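You operate a simulated robot arm through the tools that you are given. There is no shell and no other tool. Be economical: measure what you need, move in short steps, check, and stop when the job is done.

The job below is to be done with a simulated robot arm. You get a single attempt, and the scene is never put back.

## Task
Close the door of the steel cabinet by the railing. Put the orange seal ring from the top of the steel cabinet by the railing on top of the grey plastic box and the white seal ring on the top of the tool cart. Fetch the tape roll and set it on the bench of the pipe rack. Put the cleaner bottle that says "sanitiser" from the top of the steel cabinet on the top of the side cabinet. Fetch the white carton and stand it on the bench of the pipe rack. Take the socket spanner with the largest size on its label from the top of the small cabinet and leave it on the top of the steel cabinet by the railing. Pull the press drawer open. The order is free. Set down upright: cleaner bottle, white carton, socket spanner.

It is judged by the outcome, as a careful person would: the job done as asked, and still so three seconds after it is handed in. It fails if anything else is knocked over, pushed out of place, dropped, spilled or broken. Lids that push on must go on centred and level and be pressed home; caps that screw on are set level and turned clockwise until they are tight.

## Robot
A 7-joint arm with a fingered hand on a trunk, on a base that drives. Base frame: it is fixed to the floor where the robot stands at the start and does not move with it; the origin is under the middle of the robot, x ahead of it, y to its left, z up. Readings come in m, degrees, newtons and seconds.
With the tool pointing down near the work surface it reaches from about 0.1 to 0.8 m from the robot's upright axis, wherever it stands. Its first joint turns from -69.0 to 172.0 degrees. Places, roughly: bench of the pipe rack [-1.8, -4.8, 0.9]; cleaner bottle [-2.75, -2.25, 1]; door of the steel cabinet by the railing [0.4, 0.3, 0.5]; plastic box (12x8x9 cm) [0.6, 0.6, 0.9]; press drawer [1.1, 6.7, 0.6]; seal ring [1.25, 0.5, 1]; socket spanner [-2.25, 1.75, 1]; tape roll (12x12x5 cm) [-2.2, -2.8, 0.9]; top of the side cabinet [-2.5, -0.9, 0.9]; top of the steel cabinet by the railing [0.9, 0.7, 0.9]; top of the tool cart [-2.5, 1.2, 0.9]; white carton [-2.75, -2.25, 1]. Payload 3.4 kg.
The TCP is the grasp point between the finger pads, 0.039 m short of the fingertips. In the tool frame z runs along the fingers and y along their closing line. Largest opening 0.18 m; the body of the gripper starts 0.111 m behind the TCP. The gripper is a hand of 3 fingers: y runs from the thumb to the fingers, the wrist lies at [0, 0, -0.262] in the tool frame, and closing takes about 1.5 s.
Orientation is that of the tool frame in the base frame, as a unit quaternion [w, x, y, z]. With the fingers straight down and closing along the base's y, the tool's x points along the base's -x, its y along +y and its z along -z.

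## Interface
- The arm moves only by the tool move_arm. Its argument "deltas" is a list of rows, each a list of 6 numbers: the turn, a rotation vector about the base's x, y, z in degrees, then the shift along the base's x, y, z in m. In form: [[ax, ay, az, dx, dy, dz], ...]. A call has 1 to 12 rows; each row shifts and turns the commanded pose from where the row before left it. "claw" is the closure, from 0 (fully open) to 1 (shut), set as the call begins (left out, the last holds). A row lasts 0.2 s, in which the tool goes at most 0.05 m and 8.6 degrees; a call with a longer step from one row to the next is refused whole, and so is a gripper value outside its range. Where a pose cannot be reached the arm comes as near as it can. A force on the tool above 40 N (or 10 N above the force at the start of the call, whichever is more), or a blocked arm, ends the call early, and 0.2 s more pass. The fingers move at their own pace (about 0.072 m/s each) and stop on an object; they squeeze with about 29 N. The grip force told is the motor's: it shows also when the fingers shut on nothing. Time passes only in rows, and 0.2 s behind the last, so rows that do not move let the fingers close. The reply holds the time, the measured pose of the TCP, the force on the tool along the base axes, the opening and the grip force, in the units named above and with some noise, with the torque about the TCP (base axes, N m) and any sound that the robot's microphone picked up, and new pictures: "views" is both (left out), scene, wrist or none.
- Cameras (640 x 400 px; columns grow to the right, rows downward): "scene" is now at [0.2659, 0.0244, 1.6405]; the picture's right is [0.72, -0.69, -0.00], its down [-0.63, -0.66, -0.40] and it looks along [0.27, 0.29, -0.92] (base axes); focal length 246 px, centre (320, 200). "wrist" rides on the gripper at [0.063, -0.036, -0.128] in the tool frame; the picture's right is [0.50, 0.87, 0.00], its down [-0.75, 0.44, -0.49] and it looks along [-0.43, 0.25, 0.87] (tool axes); focal length 226 px, centre (320, 200). There is no depth. A picture from a camera that has moved, and an enlarged one, comes with that camera's place and axes in the base frame and with its lens. The place of the scene camera against the robot may be out by one fixed shift of up to 0.018 m in any direction.
- move_column(by): slides the trunk up (or, below 0, down) by that many m; the arm and the scene camera ride with it, the base frame stays. It gives what a move gives, with no picture.
- base_move(legs): drives the robot by 1 to 6 legs, each [ahead, left, turn to the left] in m, m and degrees, along the robot's own axes; the way and the turn of a leg run together, so that a leg with both is an arc; at most 1.5 m and 180 degrees a leg. The arm and the cameras ride along, it lands a little off, and it stops where it bumps. It gives what a move gives, and a new picture of the scene camera.
- set_fingers(finger1, finger2, thumb_bend): sets how far each is bent, from 0 (flat) to 1 (curled in); at 0.3 the hand is open as for a grip, at 0.7 the pads meet at the TCP. One left out holds its place. A second passes; each finger stops where it meets its share of the squeeze, and holds until it gets a number again. A gripper value or a shape takes the hand back. It gives what a move gives, with no picture; readings hold the bend of each and the force on the fingers (four entries, about 0 where the hand has none), thumb and palm.
- preshape(shape): the hand has 3 fingers and takes this shape, open, in about a second: jaw (thumb against the fingers, like two jaws); tri (thumb and two fingers); tip (a fingertip pinch); poke (one finger out to press); point (the index stretched); flat (the hand flat); cup (the hand cupped); fist (a fist). The gripper value then closes the fingers along that shape, each until it touches; the sizes above hold for jaw. It gives what a move gives, with no picture.
- aim_head(pan, tilt): turns the head with the scene camera to pan (to the left, within 143 degrees either way) and tilt (down, from -29 to 69), counted from straight ahead of the robot. It gives what a move gives, and a new picture of the scene camera.
- inspect(camera, box): a new picture of the part [left, top, right, bottom] of that camera's present view, enlarged. It takes no simulated time.
- hand_in(): hands the job in; it is judged then, once.

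Go step by step. Nothing tells you exact positions but the pictures and the camera data: compare them with the known pose of the tool, close in by small moves and look again before you grip or let go. The budget is 207 turns and 260 pictures, counting those below and the enlarged ones. Unless the task says otherwise, let go and move clear before handing in.

The tools are called by a JSON object that holds its "fn" and its "kwargs". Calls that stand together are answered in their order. move_arm: Moves the arm, as the interface text tells. Its arguments: {"type":"object","properties":{"deltas":{"type":"array"},"claw":{"type":"number"},"views":{"type":"string","enum":["both","scene","wrist","none"]}},"required":["deltas"]} The other tools are called the same way: move_column (by) slides the trunk up or down; preshape (shape) gives the hand a shape; set_fingers (finger1, finger2, thumb_bend) moves the fingers one by one; base_move (legs) drives the base; aim_head (pan, tilt) turns the head that bears the scene camera; inspect (camera, box) takes an enlarged picture of a part of a camera's view; hand_in () hands the job in.

At the start:

```text
clock: 0.0
ee_pos: [0.4134, 0.1835, 1.2145]
tool_rot: [-0.001, 0.0, 1.0, 0.001]
ft_force: [0.2, -0.2, -0.2]
wrist_torque: [0.03, 0.0, 0.0]
finger_gap: 0.1797
finger_force: 0.2
shape: jaw
bend: [0.3, 0.3, 0.3]
finger forces: [0.0, 0.0, 0.1, 0.0, 0.1, 0.0]
trunk travel left (down, up): [-0.15, 0.392]
robot x, y, heading: [-0.0004, -0.0008, 0.0]
head pan, tilt: [46.4, 66.6]
```

scene: 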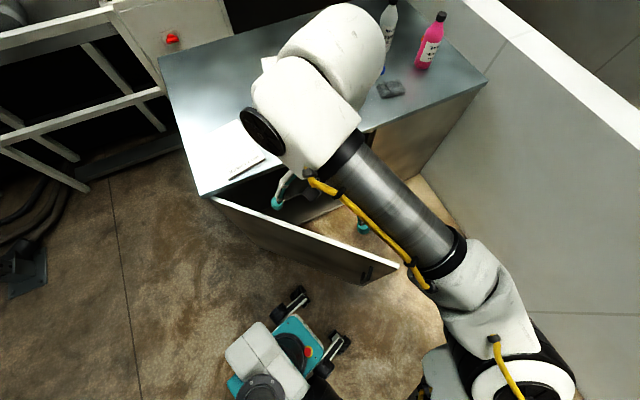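
wrist: 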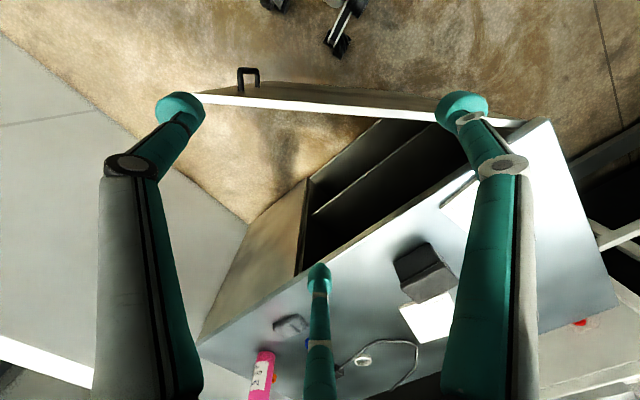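

I see the steel cabinet with an open door ahead-left of me. I will look around with the head first.

{"fn": "aim_head", "kwargs": {"pan": 30, "tilt": 45}}

{"fn": "aim_head", "kwargs": {"pan": 100, "tilt": 25}}

{"fn": "aim_head", "kwargs": {"pan": 143, "tilt": 20}}

{"fn": "aim_head", "kwargs": {"pan": -140, "tilt": 20}}

```text
clock: 0.8
ee_pos: [0.4096, 0.1846, 1.2165]
tool_rot: [0.0, 0.0, 1.0, 0.001]
ft_force: [-0.1, 0.0, 0.1]
wrist_torque: [0.01, 0.01, -0.03]
finger_gap: 0.18
finger_force: 0.1
shape: jaw
bend: [0.3, 0.3, 0.3]
finger forces: [0.0, 0.1, 0.1, 0.0, 0.0, 0.0]
trunk travel left (down, up): [-0.15, 0.392]
robot x, y, heading: [0.0008, -0.0023, -0.1]
head pan, tilt: [30.0, 45.0]
camera scene: at [0.296, 0.0226, 1.6669], right [0.5, -0.87, 0.0], down [-0.62, -0.35, -0.7], along [0.61, 0.35, -0.71], focal length 246 px, centre (320, 200)
```

scene: 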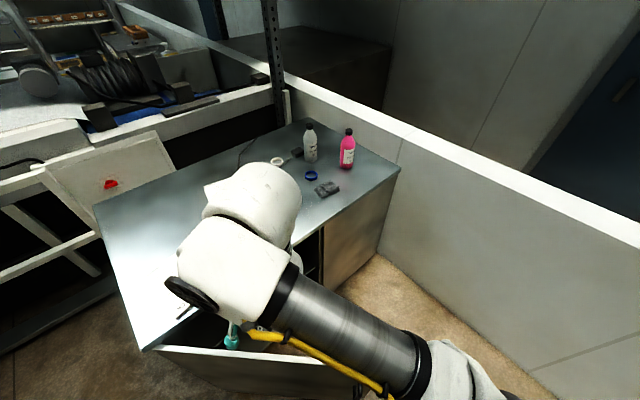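

```text
clock: 2.3
ee_pos: [0.4078, 0.1838, 1.217]
tool_rot: [0.0, 0.0, 1.0, 0.001]
ft_force: [-0.1, -0.6, 0.9]
wrist_torque: [-0.02, -0.02, 0.03]
finger_gap: 0.1798
finger_force: 0.0
shape: jaw
bend: [0.3, 0.3, 0.3]
finger forces: [0.0, 0.1, 0.0, 0.0, 0.0, 0.0]
trunk travel left (down, up): [-0.15, 0.392]
robot x, y, heading: [-0.0006, 0.0027, -0.2]
head pan, tilt: [100.0, 25.0]
camera scene: at [0.2096, 0.0725, 1.698], right [0.98, 0.17, 0.0], down [0.07, -0.42, -0.91], along [-0.16, 0.89, -0.42], focal length 246 px, centre (320, 200)
```

scene: 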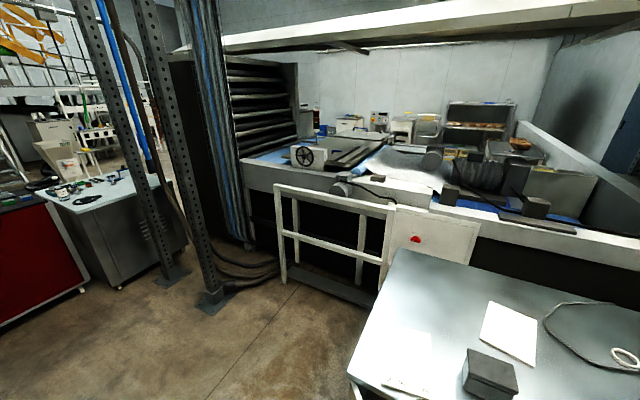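

```text
clock: 3.4
ee_pos: [0.4102, 0.1847, 1.2164]
tool_rot: [0.001, 0.0, 1.0, 0.001]
ft_force: [0.2, 0.2, 0.7]
wrist_torque: [-0.04, -0.05, 0.01]
finger_gap: 0.18
finger_force: 0.1
shape: jaw
bend: [0.3, 0.3, 0.3]
finger forces: [0.1, 0.0, 0.0, 0.0, 0.1, 0.1]
trunk travel left (down, up): [-0.15, 0.392]
robot x, y, heading: [-0.0039, -0.0016, -0.1]
head pan, tilt: [143.0, 20.0]
camera scene: at [0.1513, 0.0379, 1.7063], right [0.6, 0.8, 0.0], down [0.27, -0.21, -0.94], along [-0.75, 0.57, -0.34], focal length 246 px, centre (320, 200)
```

scene: 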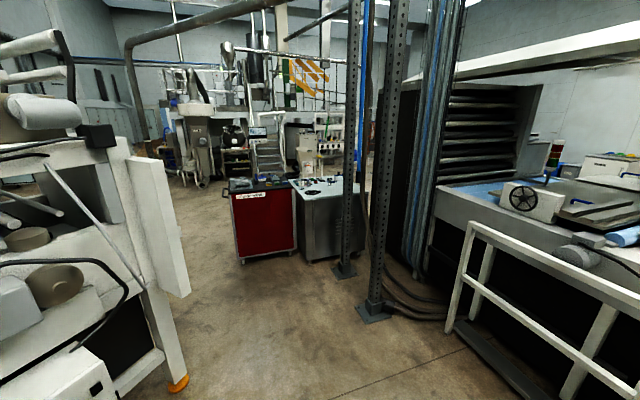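

```text
clock: 7.2
ee_pos: [0.409, 0.1837, 1.2164]
tool_rot: [0.001, 0.0, 1.0, 0.001]
ft_force: [0.4, 0.1, -0.2]
wrist_torque: [0.0, 0.0, -0.03]
finger_gap: 0.1797
finger_force: 0.0
shape: jaw
bend: [0.3, 0.3, 0.3]
finger forces: [0.1, 0.0, 0.0, 0.0, 0.0, 0.1]
trunk travel left (down, up): [-0.15, 0.392]
robot x, y, heading: [-0.0028, 0.0004, -0.2]
head pan, tilt: [-140.0, 20.0]
camera scene: at [0.1543, -0.078, 1.7062], right [-0.64, 0.77, 0.0], down [0.26, 0.22, -0.94], along [-0.72, -0.6, -0.34], focal length 246 px, centre (320, 200)
```

scene: 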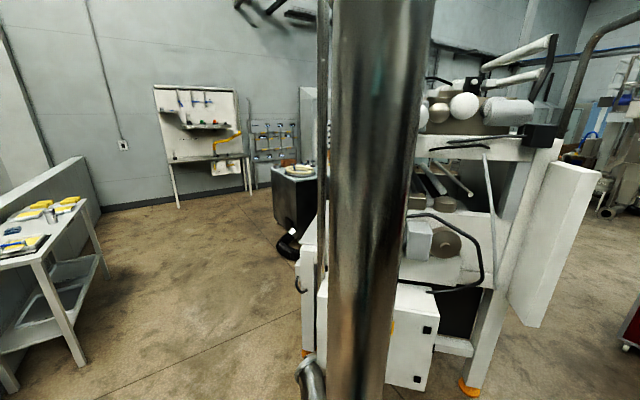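

I saw the layout: red tool cart and small cabinet at the rear left, machine behind me. Now a close look at the railing cabinet's top.

{"fn": "aim_head", "kwargs": {"pan": 30, "tilt": 45}}

{"fn": "inspect", "kwargs": {"camera": "scene", "box": [200, 90, 420, 228]}}

{"fn": "inspect", "kwargs": {"camera": "wrist", "box": [180, 60, 640, 400]}}

```text
clock: 9.8
ee_pos: [0.4104, 0.1849, 1.217]
tool_rot: [0.002, 0.0, 1.0, 0.001]
ft_force: [-0.3, -0.5, 0.3]
wrist_torque: [0.02, 0.01, -0.01]
finger_gap: 0.1799
finger_force: 0.2
shape: jaw
bend: [0.3, 0.3, 0.3]
finger forces: [0.0, 0.1, 0.0, 0.0, 0.0, 0.1]
trunk travel left (down, up): [-0.15, 0.392]
robot x, y, heading: [-0.0001, 0.004, -0.2]
head pan, tilt: [30.0, 45.0]
camera scene: at [0.2958, 0.0225, 1.667], right [0.5, -0.87, 0.0], down [-0.62, -0.35, -0.7], along [0.61, 0.35, -0.71], focal length 246 px, centre (320, 200)
```

scene: 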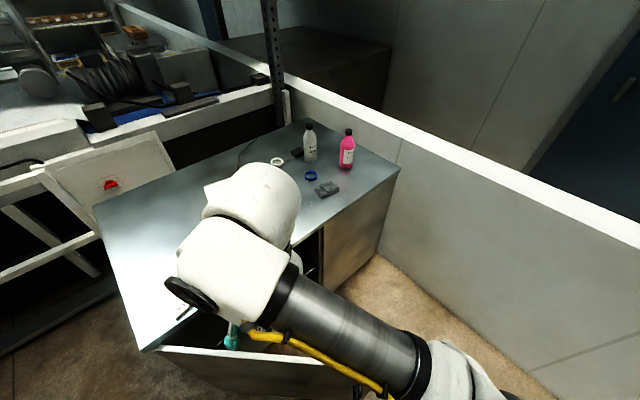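

```text
2.90 times, centred on (310, 159) of scene
camera zoom: at [0.2958, 0.0225, 1.667], right [0.5, -0.87, 0.0], down [-0.62, -0.35, -0.7], along [0.61, 0.35, -0.71], focal length 714 px, centre (349, 319)
```

zoom: 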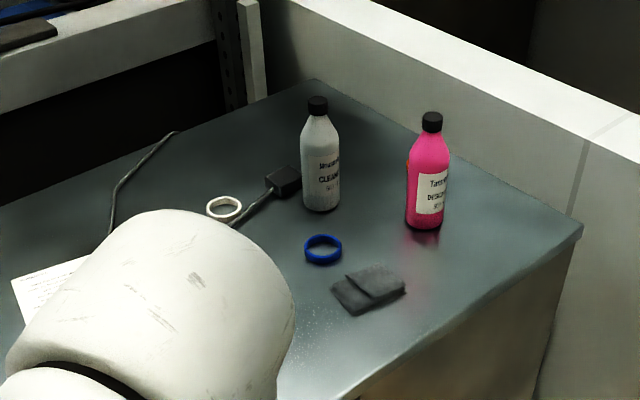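

```text
1.18 times, centred on (410, 230) of wrist
camera zoom: at [0.3459, 0.1478, 1.3439], right [-0.5, 0.87, 0.0], down [0.75, 0.44, 0.49], along [0.43, 0.25, -0.87], focal length 266 px, centre (214, 165)
```

zoom: 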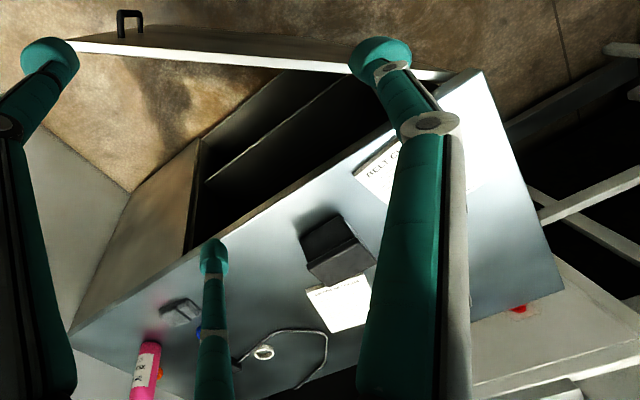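

The tool is just above the half‑open door. I'll close the claw, move to the outer side of the door, and lower there.

{"fn": "move_arm", "kwargs": {"deltas": [[0, 0, 0, -0.03, -0.04, 0], [0, 0, 0, -0.03, -0.04, 0], [0, 0, 0, -0.03, -0.04, 0], [0, 0, 0, -0.03, -0.04, 0], [0, 0, 0, 0, 0, 0], [0, 0, 0, 0, 0, -0.04], [0, 0, 0, 0, 0, -0.04], [0, 0, 0, 0, 0, -0.04]], "claw": 1}}

{"fn": "aim_head", "kwargs": {"pan": 25, "tilt": 66}}

```text
clock: 11.6
ee_pos: [0.2915, 0.0235, 1.0975]
tool_rot: [0.001, 0.0, 1.0, 0.0]
ft_force: [-0.6, 0.7, -1.1]
wrist_torque: [0.0, 0.0, 0.0]
finger_gap: 0.0
finger_force: 29.0
shape: jaw
bend: [0.66, 0.66, 0.66]
finger forces: [0.0, 0.0, 0.1, 0.0, 0.0, 0.1]
trunk travel left (down, up): [-0.15, 0.392]
robot x, y, heading: [-0.0033, 0.0026, -0.3]
head pan, tilt: [30.0, 45.0]
camera scene: at [0.2968, 0.0192, 1.6668], right [0.5, -0.87, 0.0], down [-0.62, -0.35, -0.71], along [0.61, 0.36, -0.71], focal length 246 px, centre (320, 200)
camera wrist: at [0.2273, -0.0136, 1.2254], right [-0.5, 0.87, 0.0], down [0.75, 0.43, 0.49], along [0.43, 0.25, -0.87], focal length 226 px, centre (320, 200)
```

scene: 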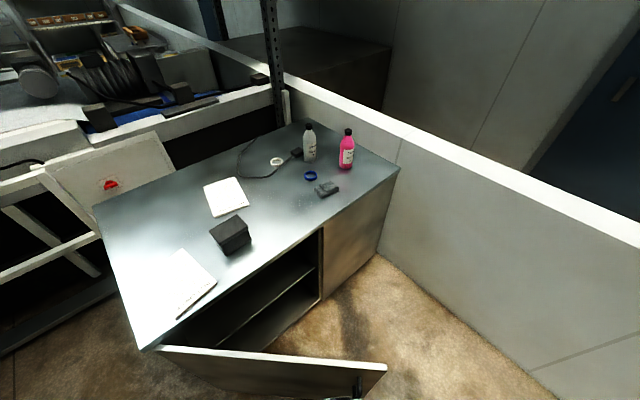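
wrist: 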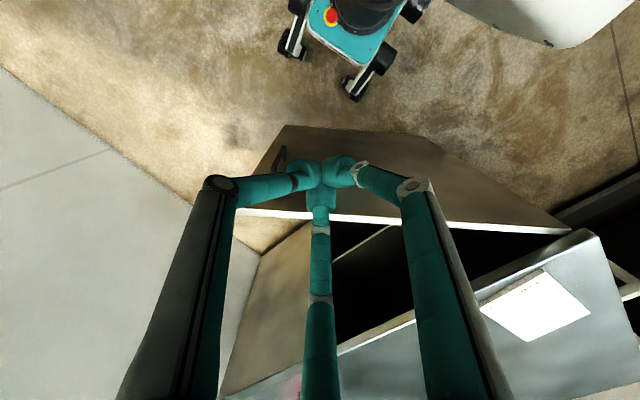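

```text
clock: 12.5
ee_pos: [0.2912, 0.024, 1.0976]
tool_rot: [0.001, 0.0, 1.0, 0.001]
ft_force: [-0.4, 0.7, -0.7]
wrist_torque: [0.0, -0.02, 0.01]
finger_gap: 0.0001
finger_force: 28.7
shape: jaw
bend: [0.66, 0.66, 0.66]
finger forces: [0.1, 0.0, 0.1, 0.1, 0.0, 0.0]
trunk travel left (down, up): [-0.15, 0.392]
robot x, y, heading: [0.001, -0.0004, 0.2]
head pan, tilt: [25.0, 66.0]
camera scene: at [0.2791, 0.0044, 1.6411], right [0.42, -0.91, 0.0], down [-0.83, -0.39, -0.41], along [0.37, 0.17, -0.91], focal length 246 px, centre (320, 200)
```

scene: 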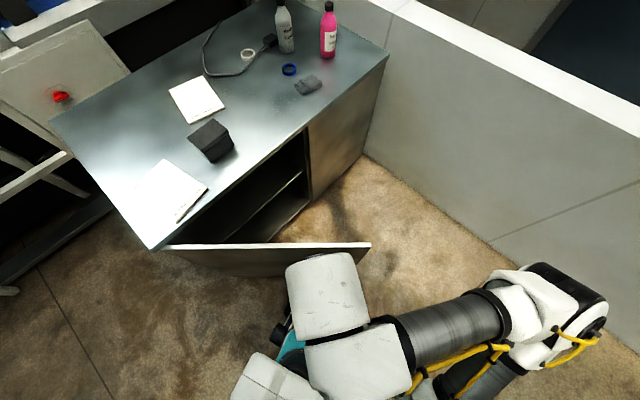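

The door is clear of the hand (hand about 0.17 m on its outer side). Lowering to z≈0.73 and then pushing.

{"fn": "move_arm", "kwargs": {"deltas": [[0, 0, 0, 0, 0, -0.045], [0, 0, 0, 0, 0, -0.045], [0, 0, 0, 0, 0, -0.045], [0, 0, 0, 0, 0, -0.045], [0, 0, 0, 0, 0, -0.045], [0, 0, 0, 0, 0, -0.045], [0, 0, 0, 0, 0, -0.045], [0, 0, 0, 0, 0, -0.045], [0, 0, 0, 0.02, -0.02, 0]]}}

```text
clock: 14.5
ee_pos: [0.3113, 0.0003, 0.9604]
tool_rot: [0.0, -0.001, 1.0, 0.002]
ft_force: [0.7, -0.3, 0.0]
wrist_torque: [0.05, 0.0, 0.01]
finger_gap: 0.0001
finger_force: 29.3
shape: jaw
bend: [0.66, 0.66, 0.66]
finger forces: [0.0, 0.0, 0.1, 0.1, 0.0, 0.0]
out of reach, approached as far as the arm can: row 4, 5, 6, 7, 8
trunk travel left (down, up): [-0.15, 0.392]
robot x, y, heading: [-0.0018, 0.002, 0.0]
head pan, tilt: [25.0, 66.0]
camera scene: at [0.2799, 0.0016, 1.6408], right [0.42, -0.91, -0.01], down [-0.83, -0.38, -0.4], along [0.36, 0.18, -0.91], focal length 246 px, centre (320, 200)
camera wrist: at [0.2479, -0.0365, 1.0881], right [-0.5, 0.87, 0.0], down [0.75, 0.43, 0.49], along [0.43, 0.25, -0.87], focal length 226 px, centre (320, 200)
```

scene: 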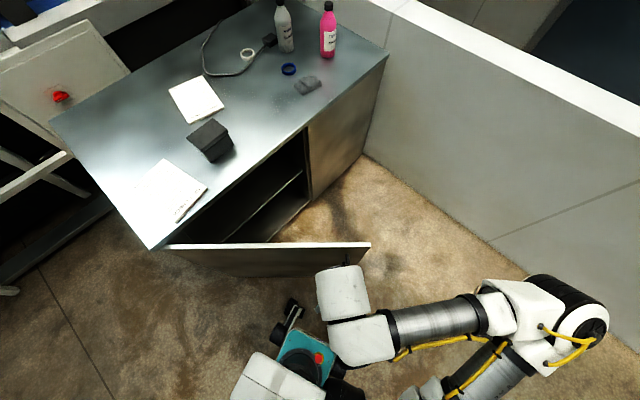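
wrist: 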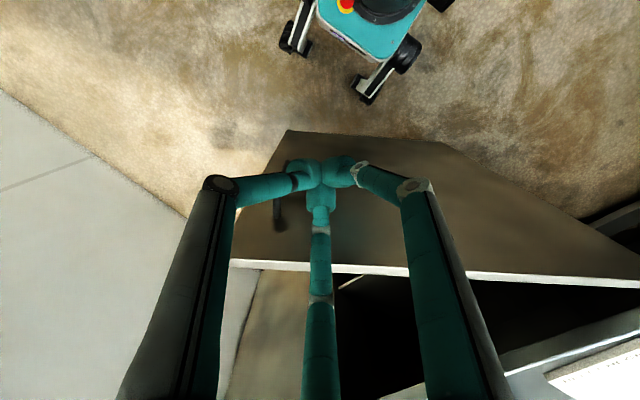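

The arm bottoms out at z 0.96 here, so I lower the trunk.

{"fn": "move_column", "kwargs": {"by": -0.15}}

{"fn": "move_arm", "kwargs": {"deltas": [[0, 0, 0, 0.02, 0, -0.02], [0, 0, 0, 0.02, 0.01, -0.02], [0, 0, 0, 0.02, 0.01, 0], [0, 0, 0, 0.02, 0.01, 0]]}}

```text
clock: 16.2
ee_pos: [0.346, 0.0035, 0.7673]
tool_rot: [-0.116, 0.001, 0.993, 0.001]
ft_force: [0.0, -0.1, 0.6]
wrist_torque: [0.01, -0.02, 0.01]
finger_gap: 0.0003
finger_force: 28.9
shape: jaw
bend: [0.66, 0.66, 0.66]
finger forces: [0.0, 0.0, 0.0, 0.0, 0.1, 0.0]
trunk travel left (down, up): [0.0, 0.542]
robot x, y, heading: [0.0029, -0.0, 0.3]
head pan, tilt: [25.0, 66.0]
```

```text
clock: 17.2
ee_pos: [0.4281, 0.0344, 0.7246]
tool_rot: [-0.117, 0.0, 0.993, 0.0]
ft_force: [-0.3, 0.9, 0.2]
wrist_torque: [0.0, 0.0, 0.03]
finger_gap: 0.0
finger_force: 28.9
shape: jaw
bend: [0.66, 0.66, 0.66]
finger forces: [0.0, 0.0, 0.1, 0.1, 0.1, 0.0]
trunk travel left (down, up): [0.0, 0.542]
robot x, y, heading: [0.0025, 0.0003, -0.0]
head pan, tilt: [25.0, 66.0]
camera scene: at [0.5367, 0.0052, 1.4207], right [0.42, -0.91, -0.01], down [-0.83, -0.39, -0.4], along [0.36, 0.17, -0.92], focal length 246 px, centre (320, 200)
camera wrist: at [0.3975, -0.0029, 0.8644], right [-0.49, 0.87, 0.12], down [0.85, 0.43, 0.3], along [0.21, 0.25, -0.95], focal length 226 px, centre (320, 200)
```

scene: 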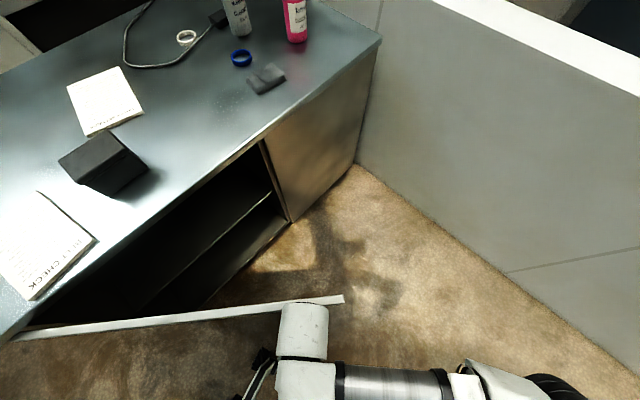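
wrist: 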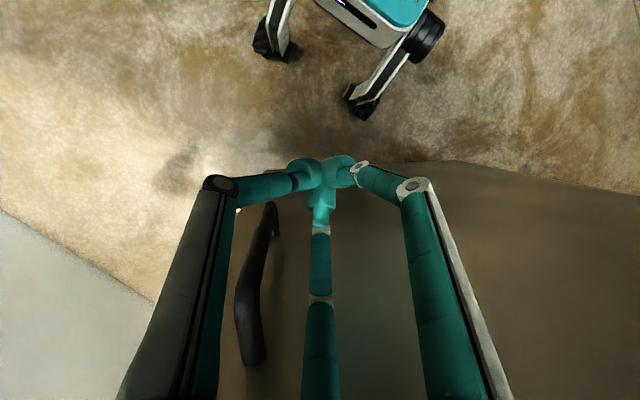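

The hand is next to the door's outer face, beside the handle. Push along the door's arc.

{"fn": "move_arm", "kwargs": {"deltas": [[0, 0, 0, 0.039, 0.02, 0], [0, 0, 0, 0.039, 0.02, 0], [0, 0, 0, 0.038, 0.027, 0], [0, 0, 0, 0.038, 0.027, 0], [0, 0, 0, 0.034, 0.034, 0], [0, 0, 0, 0.034, 0.034, 0]]}}

```text
clock: 18.6
ee_pos: [0.6497, 0.198, 0.7255]
tool_rot: [-0.116, 0.0, 0.993, -0.002]
ft_force: [-1.3, 0.7, -0.8]
wrist_torque: [-0.02, -0.05, 0.08]
finger_gap: 0.0002
finger_force: 28.8
shape: jaw
bend: [0.66, 0.66, 0.66]
finger forces: [0.1, 1.3, 0.0, 0.1, 0.0, 0.1]
trunk travel left (down, up): [0.0, 0.542]
robot x, y, heading: [-0.0001, -0.0013, 0.1]
head pan, tilt: [25.0, 66.0]
camera scene: at [0.5371, 0.0111, 1.4205], right [0.42, -0.91, 0.0], down [-0.83, -0.39, -0.4], along [0.36, 0.17, -0.92], focal length 246 px, centre (320, 200)
camera wrist: at [0.6184, 0.1621, 0.8642], right [-0.49, 0.87, 0.11], down [0.85, 0.44, 0.3], along [0.21, 0.24, -0.95], focal length 226 px, centre (320, 200)
```

scene: 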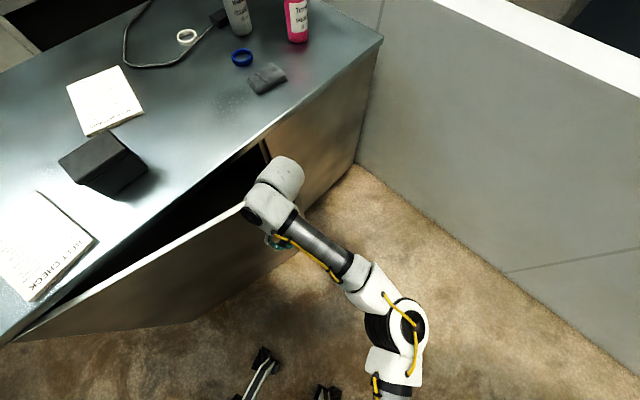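
wrist: 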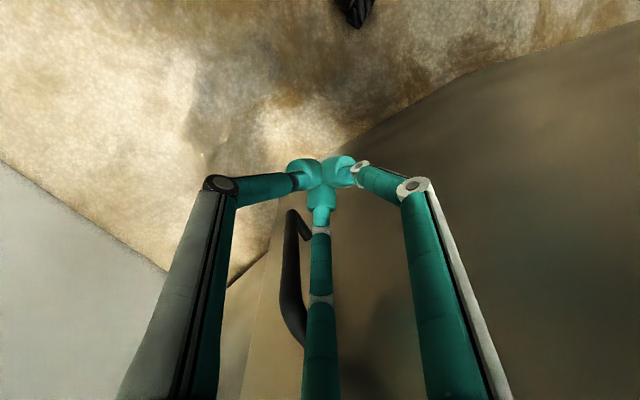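

The door is two‑thirds closed. I'll lean the fingers toward the cabinet so the gripper body stays clear of the top edge, then continue.

{"fn": "move_arm", "kwargs": {"deltas": [[5, -6, 0, 0, 0, 0], [5, -6, 0, 0, 0, 0], [5, -6, 0, 0, 0, 0], [0, 0, 0, 0.027, 0.038, 0], [0, 0, 0, 0.027, 0.038, 0], [0, 0, 0, 0.018, 0.035, 0]]}}

```text
clock: 20.0
ee_pos: [0.7226, 0.3091, 0.726]
tool_rot: [0.041, -0.015, 0.991, 0.128]
ft_force: [-0.4, 0.7, 0.1]
wrist_torque: [0.01, 0.02, 0.0]
finger_gap: 0.0003
finger_force: 29.0
shape: jaw
bend: [0.66, 0.66, 0.66]
finger forces: [0.1, 0.0, 0.1, 0.1, 0.1, 0.0]
trunk travel left (down, up): [0.0, 0.542]
robot x, y, heading: [0.0027, 0.0007, -0.3]
head pan, tilt: [25.0, 66.0]
camera scene: at [0.5367, 0.0104, 1.4207], right [0.42, -0.91, 0.0], down [-0.83, -0.39, -0.4], along [0.36, 0.17, -0.92], focal length 246 px, centre (320, 200)
camera wrist: at [0.6506, 0.2394, 0.8342], right [-0.53, 0.83, 0.18], down [0.69, 0.31, 0.65], along [0.48, 0.47, -0.74], focal length 226 px, centre (320, 200)
```

scene: 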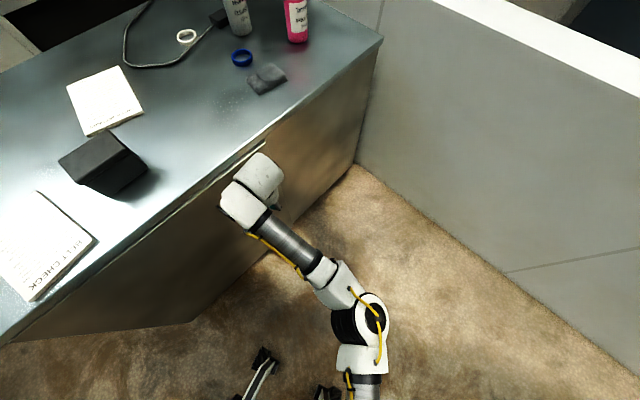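
wrist: 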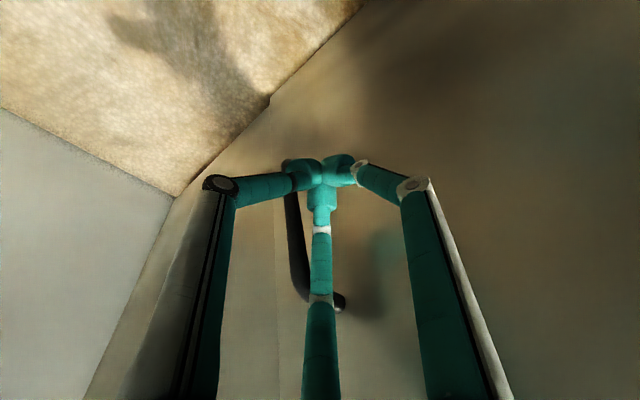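

Nearly closed; push on until force builds.

{"fn": "move_arm", "kwargs": {"deltas": [[0, 0, 0, 0.007, 0.02, 0], [0, 0, 0, 0.007, 0.02, 0], [0, 0, 0, 0.007, 0.02, 0], [0, 0, 0, 0.007, 0.02, 0]]}}

{"fn": "inspect", "kwargs": {"camera": "scene", "box": [160, 80, 420, 242]}}

```text
clock: 21.0
ee_pos: [0.7365, 0.3483, 0.7272]
tool_rot: [0.042, -0.015, 0.991, 0.129]
ft_force: [-0.2, 0.0, -0.8]
wrist_torque: [-0.02, -0.02, 0.01]
finger_gap: 0.0001
finger_force: 29.1
shape: jaw
bend: [0.66, 0.66, 0.66]
finger forces: [0.0, 0.1, 0.1, 0.0, 0.0, 0.0]
out of reach, approached as far as the arm can: row 3, 4
trunk travel left (down, up): [0.0, 0.542]
robot x, y, heading: [-0.0007, 0.0013, 0.1]
head pan, tilt: [25.0, 66.0]
camera scene: at [0.5369, 0.0082, 1.4207], right [0.42, -0.91, 0.0], down [-0.83, -0.39, -0.4], along [0.36, 0.17, -0.92], focal length 246 px, centre (320, 200)
camera wrist: at [0.6656, 0.279, 0.8359], right [-0.53, 0.83, 0.18], down [0.7, 0.31, 0.65], along [0.48, 0.47, -0.74], focal length 226 px, centre (320, 200)
```

scene: 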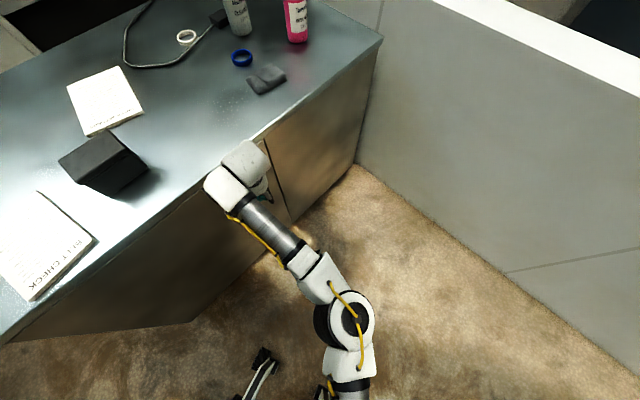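
wrist: 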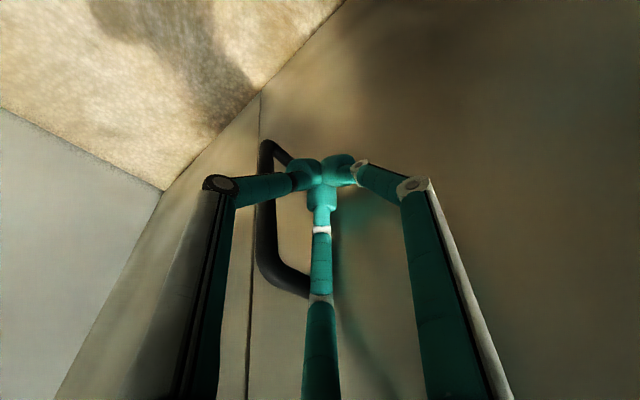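

```text
2.46 times, centred on (290, 161) of scene
camera zoom: at [0.5369, 0.0082, 1.4207], right [0.42, -0.91, 0.0], down [-0.83, -0.39, -0.4], along [0.36, 0.17, -0.92], focal length 606 px, centre (394, 296)
```

zoom: 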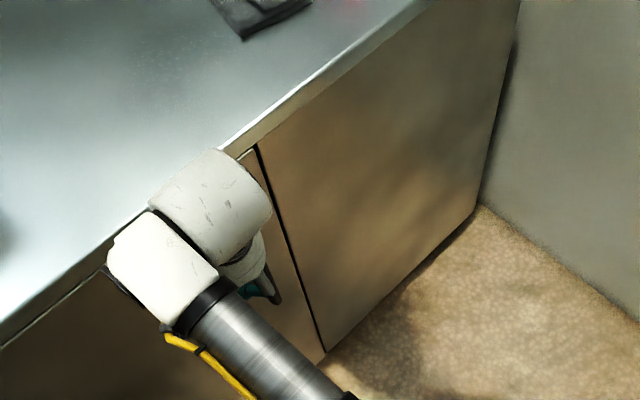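

Door looks flush, arm at its reach limit. I'll back off and check the door, then reposition the base.

{"fn": "move_arm", "kwargs": {"deltas": [[0, 0, 0, -0.015, -0.045, 0], [0, 0, 0, -0.015, -0.045, 0], [0, 0, 0, -0.015, -0.045, 0], [0, 0, 0, -0.03, -0.03, 0.02], [0, 0, 0, -0.03, -0.03, 0.03], [0, 0, 0, -0.03, -0.03, 0.03], [0, 0, 0, -0.03, -0.03, 0.03], [-5, 2, 0, 0, 0, 0.045], [-5, 2, 0, 0, 0, 0.045], [-5, 2, 0, 0, 0, 0.045]]}}

{"fn": "move_column", "kwargs": {"by": 0.15}}

{"fn": "aim_head", "kwargs": {"pan": 40, "tilt": 50}}

```text
refused: row 5 steps farther than a row can; nothing moved
```

```text
clock: 22.8
ee_pos: [0.6928, 0.3479, 1.0214]
tool_rot: [0.161, -0.03, 0.978, 0.126]
ft_force: [0.0, 0.2, 0.2]
wrist_torque: [0.01, 0.03, 0.0]
finger_gap: 0.0002
finger_force: 29.4
shape: jaw
bend: [0.66, 0.66, 0.66]
finger forces: [0.1, 0.0, 0.1, 0.0, 0.0, 0.0]
trunk travel left (down, up): [-0.15, 0.392]
robot x, y, heading: [-0.0019, -0.0016, 0.1]
head pan, tilt: [25.0, 66.0]
```

```text
clock: 23.6
ee_pos: [0.6926, 0.3478, 1.0228]
tool_rot: [0.162, -0.03, 0.978, 0.126]
ft_force: [-0.2, -0.4, 0.0]
wrist_torque: [0.01, 0.02, 0.03]
finger_gap: 0.0001
finger_force: 29.4
shape: jaw
bend: [0.66, 0.66, 0.66]
finger forces: [0.0, 0.0, 0.1, 0.0, 0.1, 0.0]
trunk travel left (down, up): [-0.15, 0.392]
robot x, y, heading: [0.0007, 0.0016, -0.1]
head pan, tilt: [40.0, 50.0]
camera scene: at [0.2859, 0.0333, 1.6598], right [0.64, -0.77, 0.0], down [-0.59, -0.49, -0.64], along [0.49, 0.41, -0.77], focal length 246 px, centre (320, 200)
```

scene: 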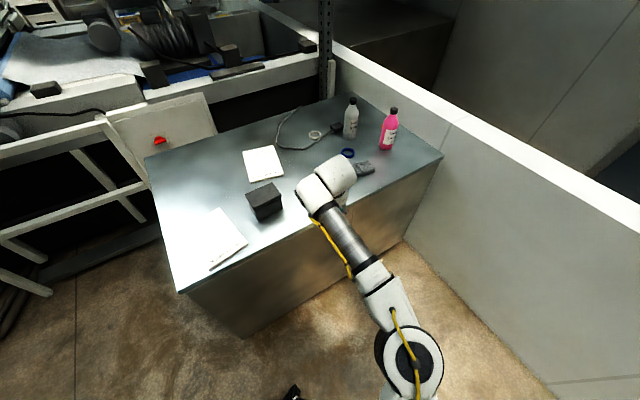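

Nothing was touched and the door looks closed. Retract the arm and drive closer to the right part of the cabinet.

{"fn": "move_arm", "kwargs": {"deltas": [[0, 0, 0, 0, 0, 0.045], [0, 0, 0, -0.02, -0.02, 0.035], [0, -6, 0, -0.03, -0.03, 0.02], [-5, -6, 0, -0.03, -0.03, 0.02], [-4, -6, 0, -0.03, -0.03, 0.02], [-4, 0, 0, -0.03, -0.03, 0.02], [-4, 0, 0, -0.03, -0.03, 0.02]], "claw": 0, "views": "scene"}}

{"fn": "inspect", "kwargs": {"camera": "scene", "box": [140, 80, 460, 280]}}

```text
clock: 25.2
ee_pos: [0.5211, 0.1668, 1.1722]
tool_rot: [0.306, -0.088, 0.948, -0.022]
ft_force: [0.4, 0.8, -0.4]
wrist_torque: [-0.03, -0.01, -0.03]
finger_gap: 0.1799
finger_force: 0.1
shape: jaw
bend: [0.3, 0.3, 0.3]
finger forces: [0.0, 0.1, 0.0, 0.0, 0.1, 0.0]
out of reach, approached as far as the arm can: row 1
trunk travel left (down, up): [-0.15, 0.392]
robot x, y, heading: [0.0015, 0.0033, -0.2]
head pan, tilt: [40.0, 50.0]
camera scene: at [0.2811, 0.0275, 1.6611], right [0.64, -0.77, 0.0], down [-0.59, -0.49, -0.64], along [0.49, 0.42, -0.77], focal length 246 px, centre (320, 200)
```

scene: 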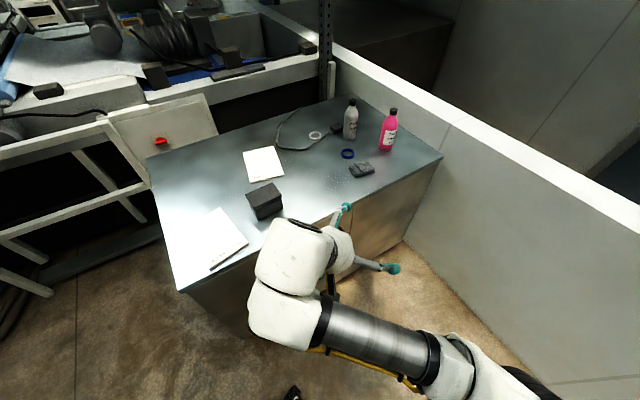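

```text
2.00 times, centred on (300, 180) of scene
camera zoom: at [0.2811, 0.0275, 1.6611], right [0.64, -0.77, 0.0], down [-0.59, -0.49, -0.64], along [0.49, 0.42, -0.77], focal length 492 px, centre (360, 240)
```

zoom: 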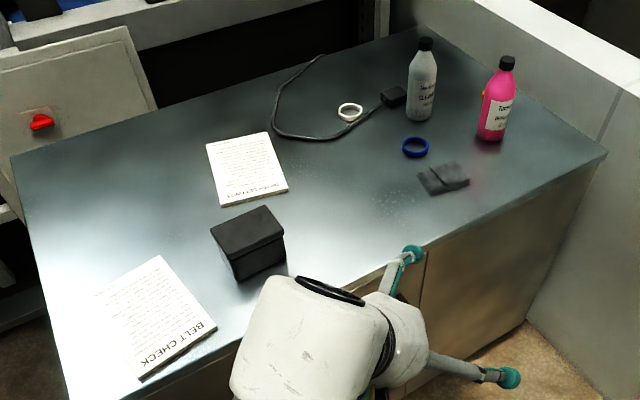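

I turned the tool the wrong way; straighten it and raise it. Then I will drive to face the cabinet.

{"fn": "move_arm", "kwargs": {"deltas": [[0, 7.2, 0, -0.02, 0, 0.02], [0, 7.2, 0, -0.02, 0, 0.02], [0, 7.2, 0, -0.02, 0, 0.02], [0, 7.2, 0, -0.02, 0, 0.02], [0, 7.2, 0, -0.02, 0, 0.02]], "views": "none"}}

{"fn": "base_move", "kwargs": {"legs": [[0.74, -0.1, 0], [0, 0, 70]]}}

```text
clock: 26.4
ee_pos: [0.4221, 0.169, 1.2723]
tool_rot: [-0.002, -0.089, 0.996, 0.006]
ft_force: [-0.4, 0.5, -0.4]
wrist_torque: [-0.03, -0.05, 0.01]
finger_gap: 0.18
finger_force: 0.1
shape: jaw
bend: [0.3, 0.3, 0.3]
finger forces: [0.1, 0.0, 0.1, 0.0, 0.0, 0.0]
trunk travel left (down, up): [-0.15, 0.392]
robot x, y, heading: [0.0003, 0.001, 0.1]
head pan, tilt: [40.0, 50.0]
```

```text
clock: 33.4
ee_pos: [0.7202, 0.3536, 1.2705]
tool_rot: [-0.008, -0.645, 0.764, 0.004]
ft_force: [-0.1, -0.6, -0.2]
wrist_torque: [-0.04, -0.03, 0.02]
finger_gap: 0.1798
finger_force: 0.0
shape: jaw
bend: [0.3, 0.3, 0.3]
finger forces: [0.1, 0.0, 0.0, 0.0, 0.0, 0.0]
trunk travel left (down, up): [-0.15, 0.392]
robot x, y, heading: [0.7344, -0.1072, 69.6]
head pan, tilt: [40.0, 50.0]
camera scene: at [0.7893, 0.1565, 1.6602], right [0.94, 0.34, 0.0], down [0.26, -0.72, -0.64], along [-0.22, 0.6, -0.77], focal length 246 px, centre (320, 200)
```

scene: 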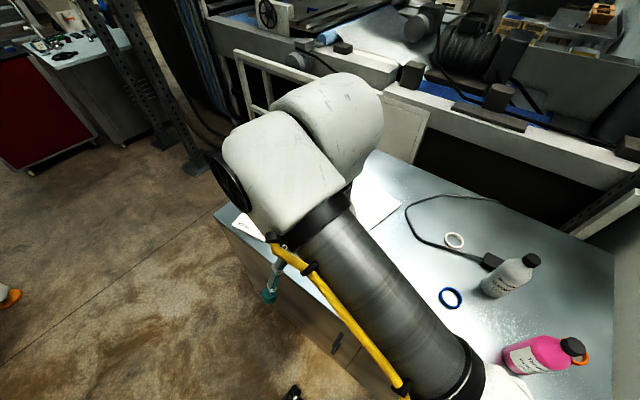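

I now stand in front of the cabinet. Looking toward the bottles.

{"fn": "aim_head", "kwargs": {"pan": -20, "tilt": 55}}

{"fn": "aim_head", "kwargs": {"pan": 5, "tilt": 50}}

```text
clock: 34.7
ee_pos: [0.7189, 0.3492, 1.2731]
tool_rot: [-0.006, -0.645, 0.764, 0.004]
ft_force: [1.2, -0.2, -0.2]
wrist_torque: [0.01, 0.05, 0.0]
finger_gap: 0.1798
finger_force: 0.0
shape: jaw
bend: [0.3, 0.3, 0.3]
finger forces: [0.1, 0.0, 0.0, 0.1, 0.0, 0.0]
trunk travel left (down, up): [-0.15, 0.392]
robot x, y, heading: [0.7315, -0.1018, 69.8]
head pan, tilt: [-20.0, 55.0]
camera scene: at [0.8617, 0.1393, 1.6536], right [0.77, -0.64, 0.0], down [-0.53, -0.63, -0.57], along [0.37, 0.44, -0.82], focal length 246 px, centre (320, 200)
```

scene: 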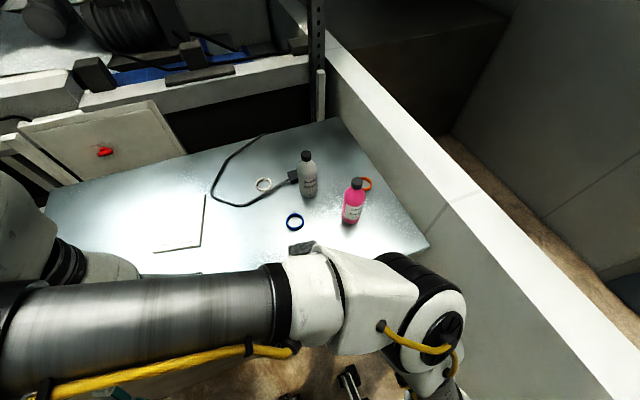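

```text
clock: 35.6
ee_pos: [0.7202, 0.3499, 1.2727]
tool_rot: [-0.005, -0.645, 0.764, 0.004]
ft_force: [-0.3, -0.6, 0.0]
wrist_torque: [-0.01, 0.03, 0.01]
finger_gap: 0.1799
finger_force: 0.1
shape: jaw
bend: [0.3, 0.3, 0.3]
finger forces: [0.1, 0.0, 0.0, 0.0, 0.0, 0.0]
trunk travel left (down, up): [-0.15, 0.392]
robot x, y, heading: [0.7323, -0.1048, 69.8]
head pan, tilt: [5.0, 50.0]
camera scene: at [0.8354, 0.1584, 1.6601], right [0.97, -0.26, 0.0], down [-0.2, -0.74, -0.64], along [0.17, 0.62, -0.77], focal length 246 px, centre (320, 200)
```

scene: 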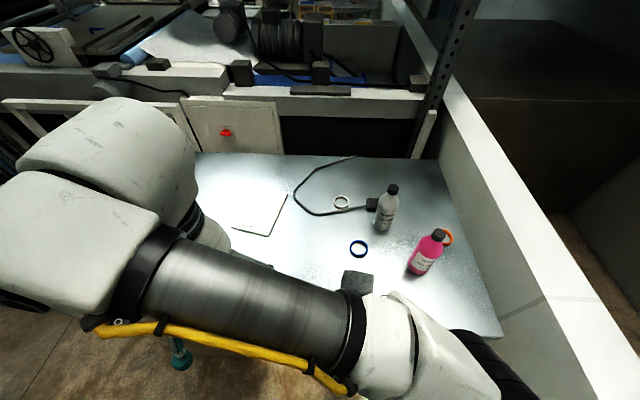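

Orange ring at about (1.39, 0.485), white ring (1.085, 0.744), pink bottle (1.22, 0.405). I move the base right and slightly ahead for reach.

{"fn": "base_move", "kwargs": {"legs": [[0.1, -0.18, 0]]}}

{"fn": "aim_head", "kwargs": {"pan": -10, "tilt": 62}}

```text
clock: 37.3
ee_pos: [0.9197, 0.3815, 1.2725]
tool_rot: [-0.006, -0.647, 0.763, 0.003]
ft_force: [0.6, -0.4, -0.2]
wrist_torque: [0.03, -0.01, -0.01]
finger_gap: 0.1798
finger_force: 0.0
shape: jaw
bend: [0.3, 0.3, 0.3]
finger forces: [0.0, 0.0, 0.1, 0.0, 0.1, 0.0]
trunk travel left (down, up): [-0.15, 0.392]
robot x, y, heading: [0.9395, -0.0755, 70.2]
head pan, tilt: [5.0, 50.0]
camera scene: at [1.0408, 0.1901, 1.66], right [0.97, -0.25, 0.0], down [-0.2, -0.74, -0.64], along [0.16, 0.62, -0.77], focal length 246 px, centre (320, 200)
```

scene: 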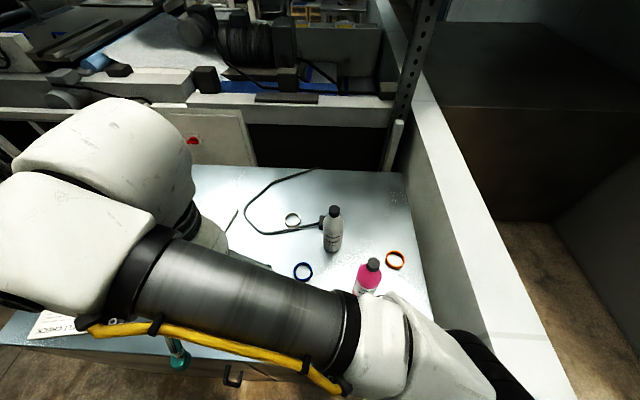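

```text
clock: 38.0
ee_pos: [0.9191, 0.3779, 1.2722]
tool_rot: [-0.004, -0.647, 0.763, 0.003]
ft_force: [0.6, -1.1, 0.1]
wrist_torque: [0.0, -0.03, -0.01]
finger_gap: 0.1797
finger_force: 0.1
shape: jaw
bend: [0.3, 0.3, 0.3]
finger forces: [0.0, 0.1, 0.0, 0.1, 0.1, 0.1]
trunk travel left (down, up): [-0.15, 0.392]
robot x, y, heading: [0.9359, -0.07, 70.4]
head pan, tilt: [-10.0, 62.0]
camera scene: at [1.0529, 0.1708, 1.6454], right [0.87, -0.5, 0.0], down [-0.44, -0.77, -0.47], along [0.23, 0.41, -0.88], focal length 246 px, centre (320, 200)
```

scene: 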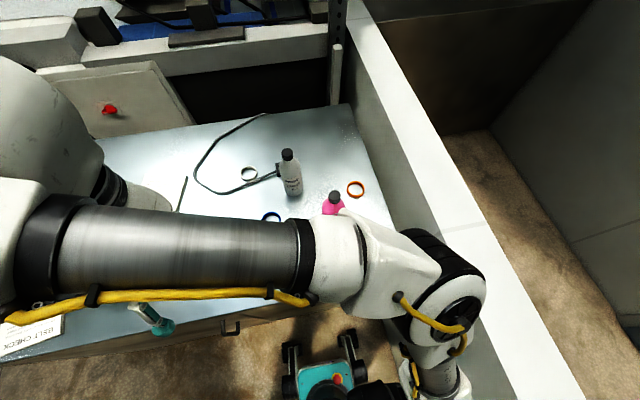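

Moving above the orange ring, turning the hand so it clears both the wall and the pink bottle, partially closed.

{"fn": "move_arm", "kwargs": {"deltas": [[0, 0, -6.4, 0.046, 0.011, 0], [0, 0, -6.4, 0.046, 0.011, 0], [0, 0, -6.4, 0.046, 0.011, 0], [0, 0, -6.4, 0.046, 0.011, 0], [0, 0, -6.4, 0.046, 0.011, 0], [0, 0, -6.4, 0.046, 0.011, 0], [0, 0, -6.4, 0.046, 0.011, 0], [0, 0, -6.4, 0.046, 0.011, 0], [0, 0, -6.4, 0.046, 0.011, 0], [0, 0, -6.4, 0.046, 0.011, 0]], "claw": 0.4}}

```text
clock: 40.2
ee_pos: [1.3193, 0.4605, 1.2674]
tool_rot: [-0.002, -0.172, 0.985, 0.005]
ft_force: [-1.0, -0.3, -1.0]
wrist_torque: [0.03, -0.01, 0.03]
finger_gap: 0.1083
finger_force: 0.0
shape: jaw
bend: [0.68, 0.68, 0.68]
finger forces: [0.0, 0.0, 0.0, 0.1, 0.0, 0.0]
out of reach, approached as far as the arm can: row 9, 10
trunk travel left (down, up): [-0.15, 0.392]
robot x, y, heading: [0.9385, -0.0713, 70.5]
head pan, tilt: [-10.0, 62.0]
camera scene: at [1.0525, 0.1684, 1.6461], right [0.87, -0.5, 0.0], down [-0.44, -0.77, -0.47], along [0.23, 0.41, -0.88], focal length 246 px, centre (320, 200)
camera wrist: at [1.2722, 0.403, 1.3953], right [-0.76, 0.65, 0.01], down [0.56, 0.66, 0.5], along [0.31, 0.38, -0.87], focal length 226 px, centre (320, 200)
```

scene: 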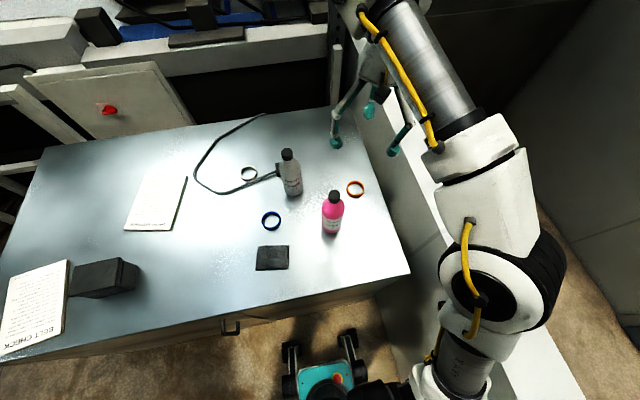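
wrist: 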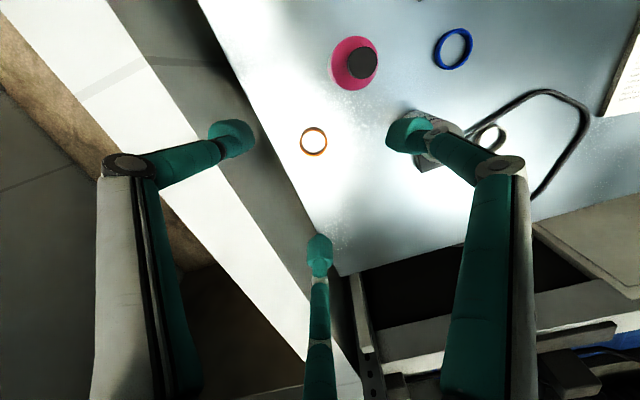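

Ring estimated at (1.368, 0.496). Descend to z≈1.0 over it.

{"fn": "move_arm", "kwargs": {"deltas": [[0, 0, 0, 0, 0, -0.045], [0, 0, 0, 0.01, 0.005, -0.045], [0, 0, 0, 0.01, 0.01, -0.045], [0, 0, 0, 0.01, 0.01, -0.045], [0, 0, 0, 0.01, 0.005, -0.045], [0, 0, 0, 0.009, 0.005, -0.045]]}}

```text
clock: 41.6
ee_pos: [1.3689, 0.4993, 0.9923]
tool_rot: [-0.003, -0.171, 0.985, 0.004]
ft_force: [-0.4, -0.1, -0.8]
wrist_torque: [-0.01, -0.01, -0.01]
finger_gap: 0.1085
finger_force: 0.0
shape: jaw
bend: [0.68, 0.68, 0.68]
finger forces: [0.0, 0.0, 0.1, 0.0, 0.0, 0.0]
trunk travel left (down, up): [-0.15, 0.392]
robot x, y, heading: [0.939, -0.0771, 70.3]
head pan, tilt: [-10.0, 62.0]
camera scene: at [1.0599, 0.1734, 1.6442], right [0.87, -0.5, 0.0], down [-0.44, -0.77, -0.46], along [0.23, 0.4, -0.89], focal length 246 px, centre (320, 200)
camera wrist: at [1.3212, 0.4425, 1.1207], right [-0.76, 0.65, 0.01], down [0.57, 0.66, 0.49], along [0.31, 0.38, -0.87], focal length 226 px, centre (320, 200)
```

scene: 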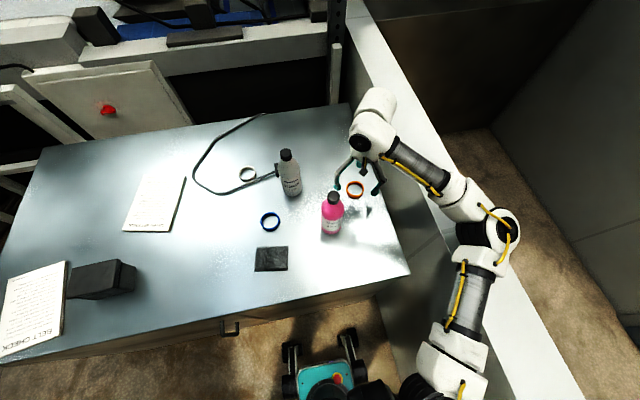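
wrist: 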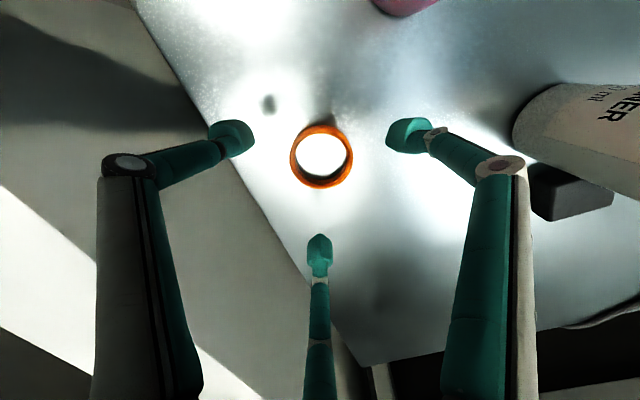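

Ring is centred below the hand. Descend a bit more.

{"fn": "move_arm", "kwargs": {"deltas": [[0, 0, 0, -0.002, 0, -0.02], [0, 0, 0, -0.002, 0, -0.015], [0, 0, 0, 0, 0, 0]]}}

```text
clock: 42.4
ee_pos: [1.361, 0.4985, 0.9607]
tool_rot: [-0.002, -0.172, 0.985, 0.004]
ft_force: [0.8, 0.3, -0.1]
wrist_torque: [-0.02, 0.01, 0.0]
finger_gap: 0.1083
finger_force: 0.2
shape: jaw
bend: [0.68, 0.68, 0.68]
finger forces: [0.1, 0.0, 0.1, 0.1, 0.0, 0.0]
trunk travel left (down, up): [-0.15, 0.392]
robot x, y, heading: [0.9359, -0.0709, 70.3]
head pan, tilt: [-10.0, 62.0]
camera scene: at [1.0569, 0.1717, 1.6449], right [0.87, -0.5, 0.0], down [-0.44, -0.77, -0.46], along [0.23, 0.4, -0.89], focal length 246 px, centre (320, 200)
camera wrist: at [1.3148, 0.442, 1.0878], right [-0.76, 0.65, 0.01], down [0.56, 0.66, 0.49], along [0.31, 0.38, -0.87], focal length 226 px, centre (320, 200)
```

scene: 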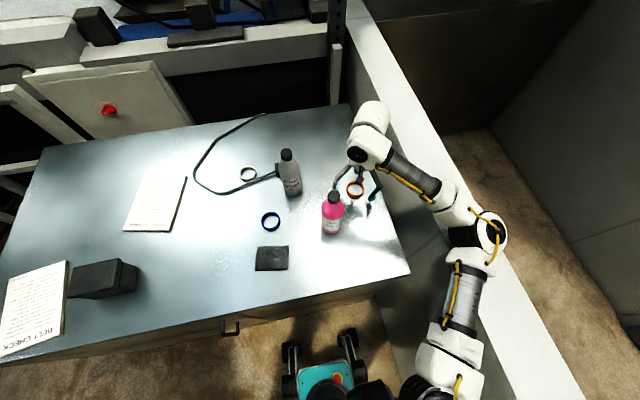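
wrist: 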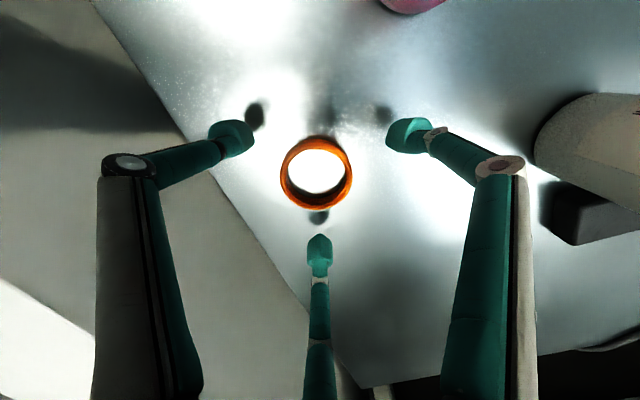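

Still a gap below the fingertips; go down in small steps.

{"fn": "move_arm", "kwargs": {"deltas": [[0, 0, 0, 0.003, 0, -0.012], [0, 0, 0, 0, 0, -0.008], [0, 0, 0, 0, 0, -0.005], [0, 0, 0, 0, 0, 0]], "views": "wrist"}}

```text
clock: 43.6
ee_pos: [1.3623, 0.4984, 0.9686]
tool_rot: [0.015, -0.17, 0.985, 0.026]
ft_force: [0.0, 0.2, -0.9]
wrist_torque: [-0.01, -0.02, 0.01]
finger_gap: 0.1084
finger_force: 0.0
shape: jaw
bend: [0.68, 0.68, 0.68]
finger forces: [0.1, 0.0, 0.0, 0.1, 0.0, 0.0]
trunk travel left (down, up): [-0.15, 0.392]
robot x, y, heading: [0.9424, -0.0703, 70.1]
head pan, tilt: [-10.0, 62.0]
stopped in row 4: the arm was blocked; the commanded pose is now the measured one
camera wrist: at [1.3134, 0.4355, 1.0913], right [-0.76, 0.65, 0.02], down [0.55, 0.63, 0.54], along [0.34, 0.42, -0.84], focal length 226 px, centre (320, 200)
```

wrist: 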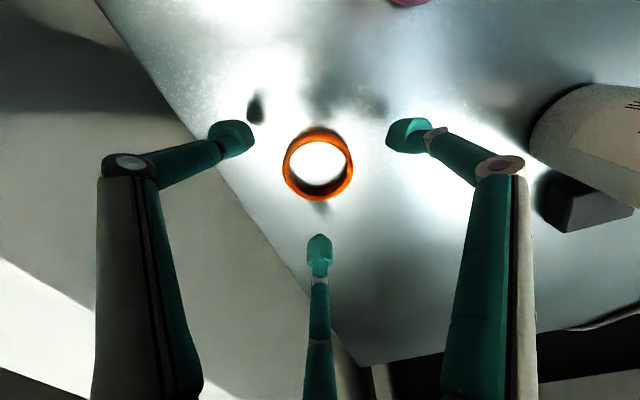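

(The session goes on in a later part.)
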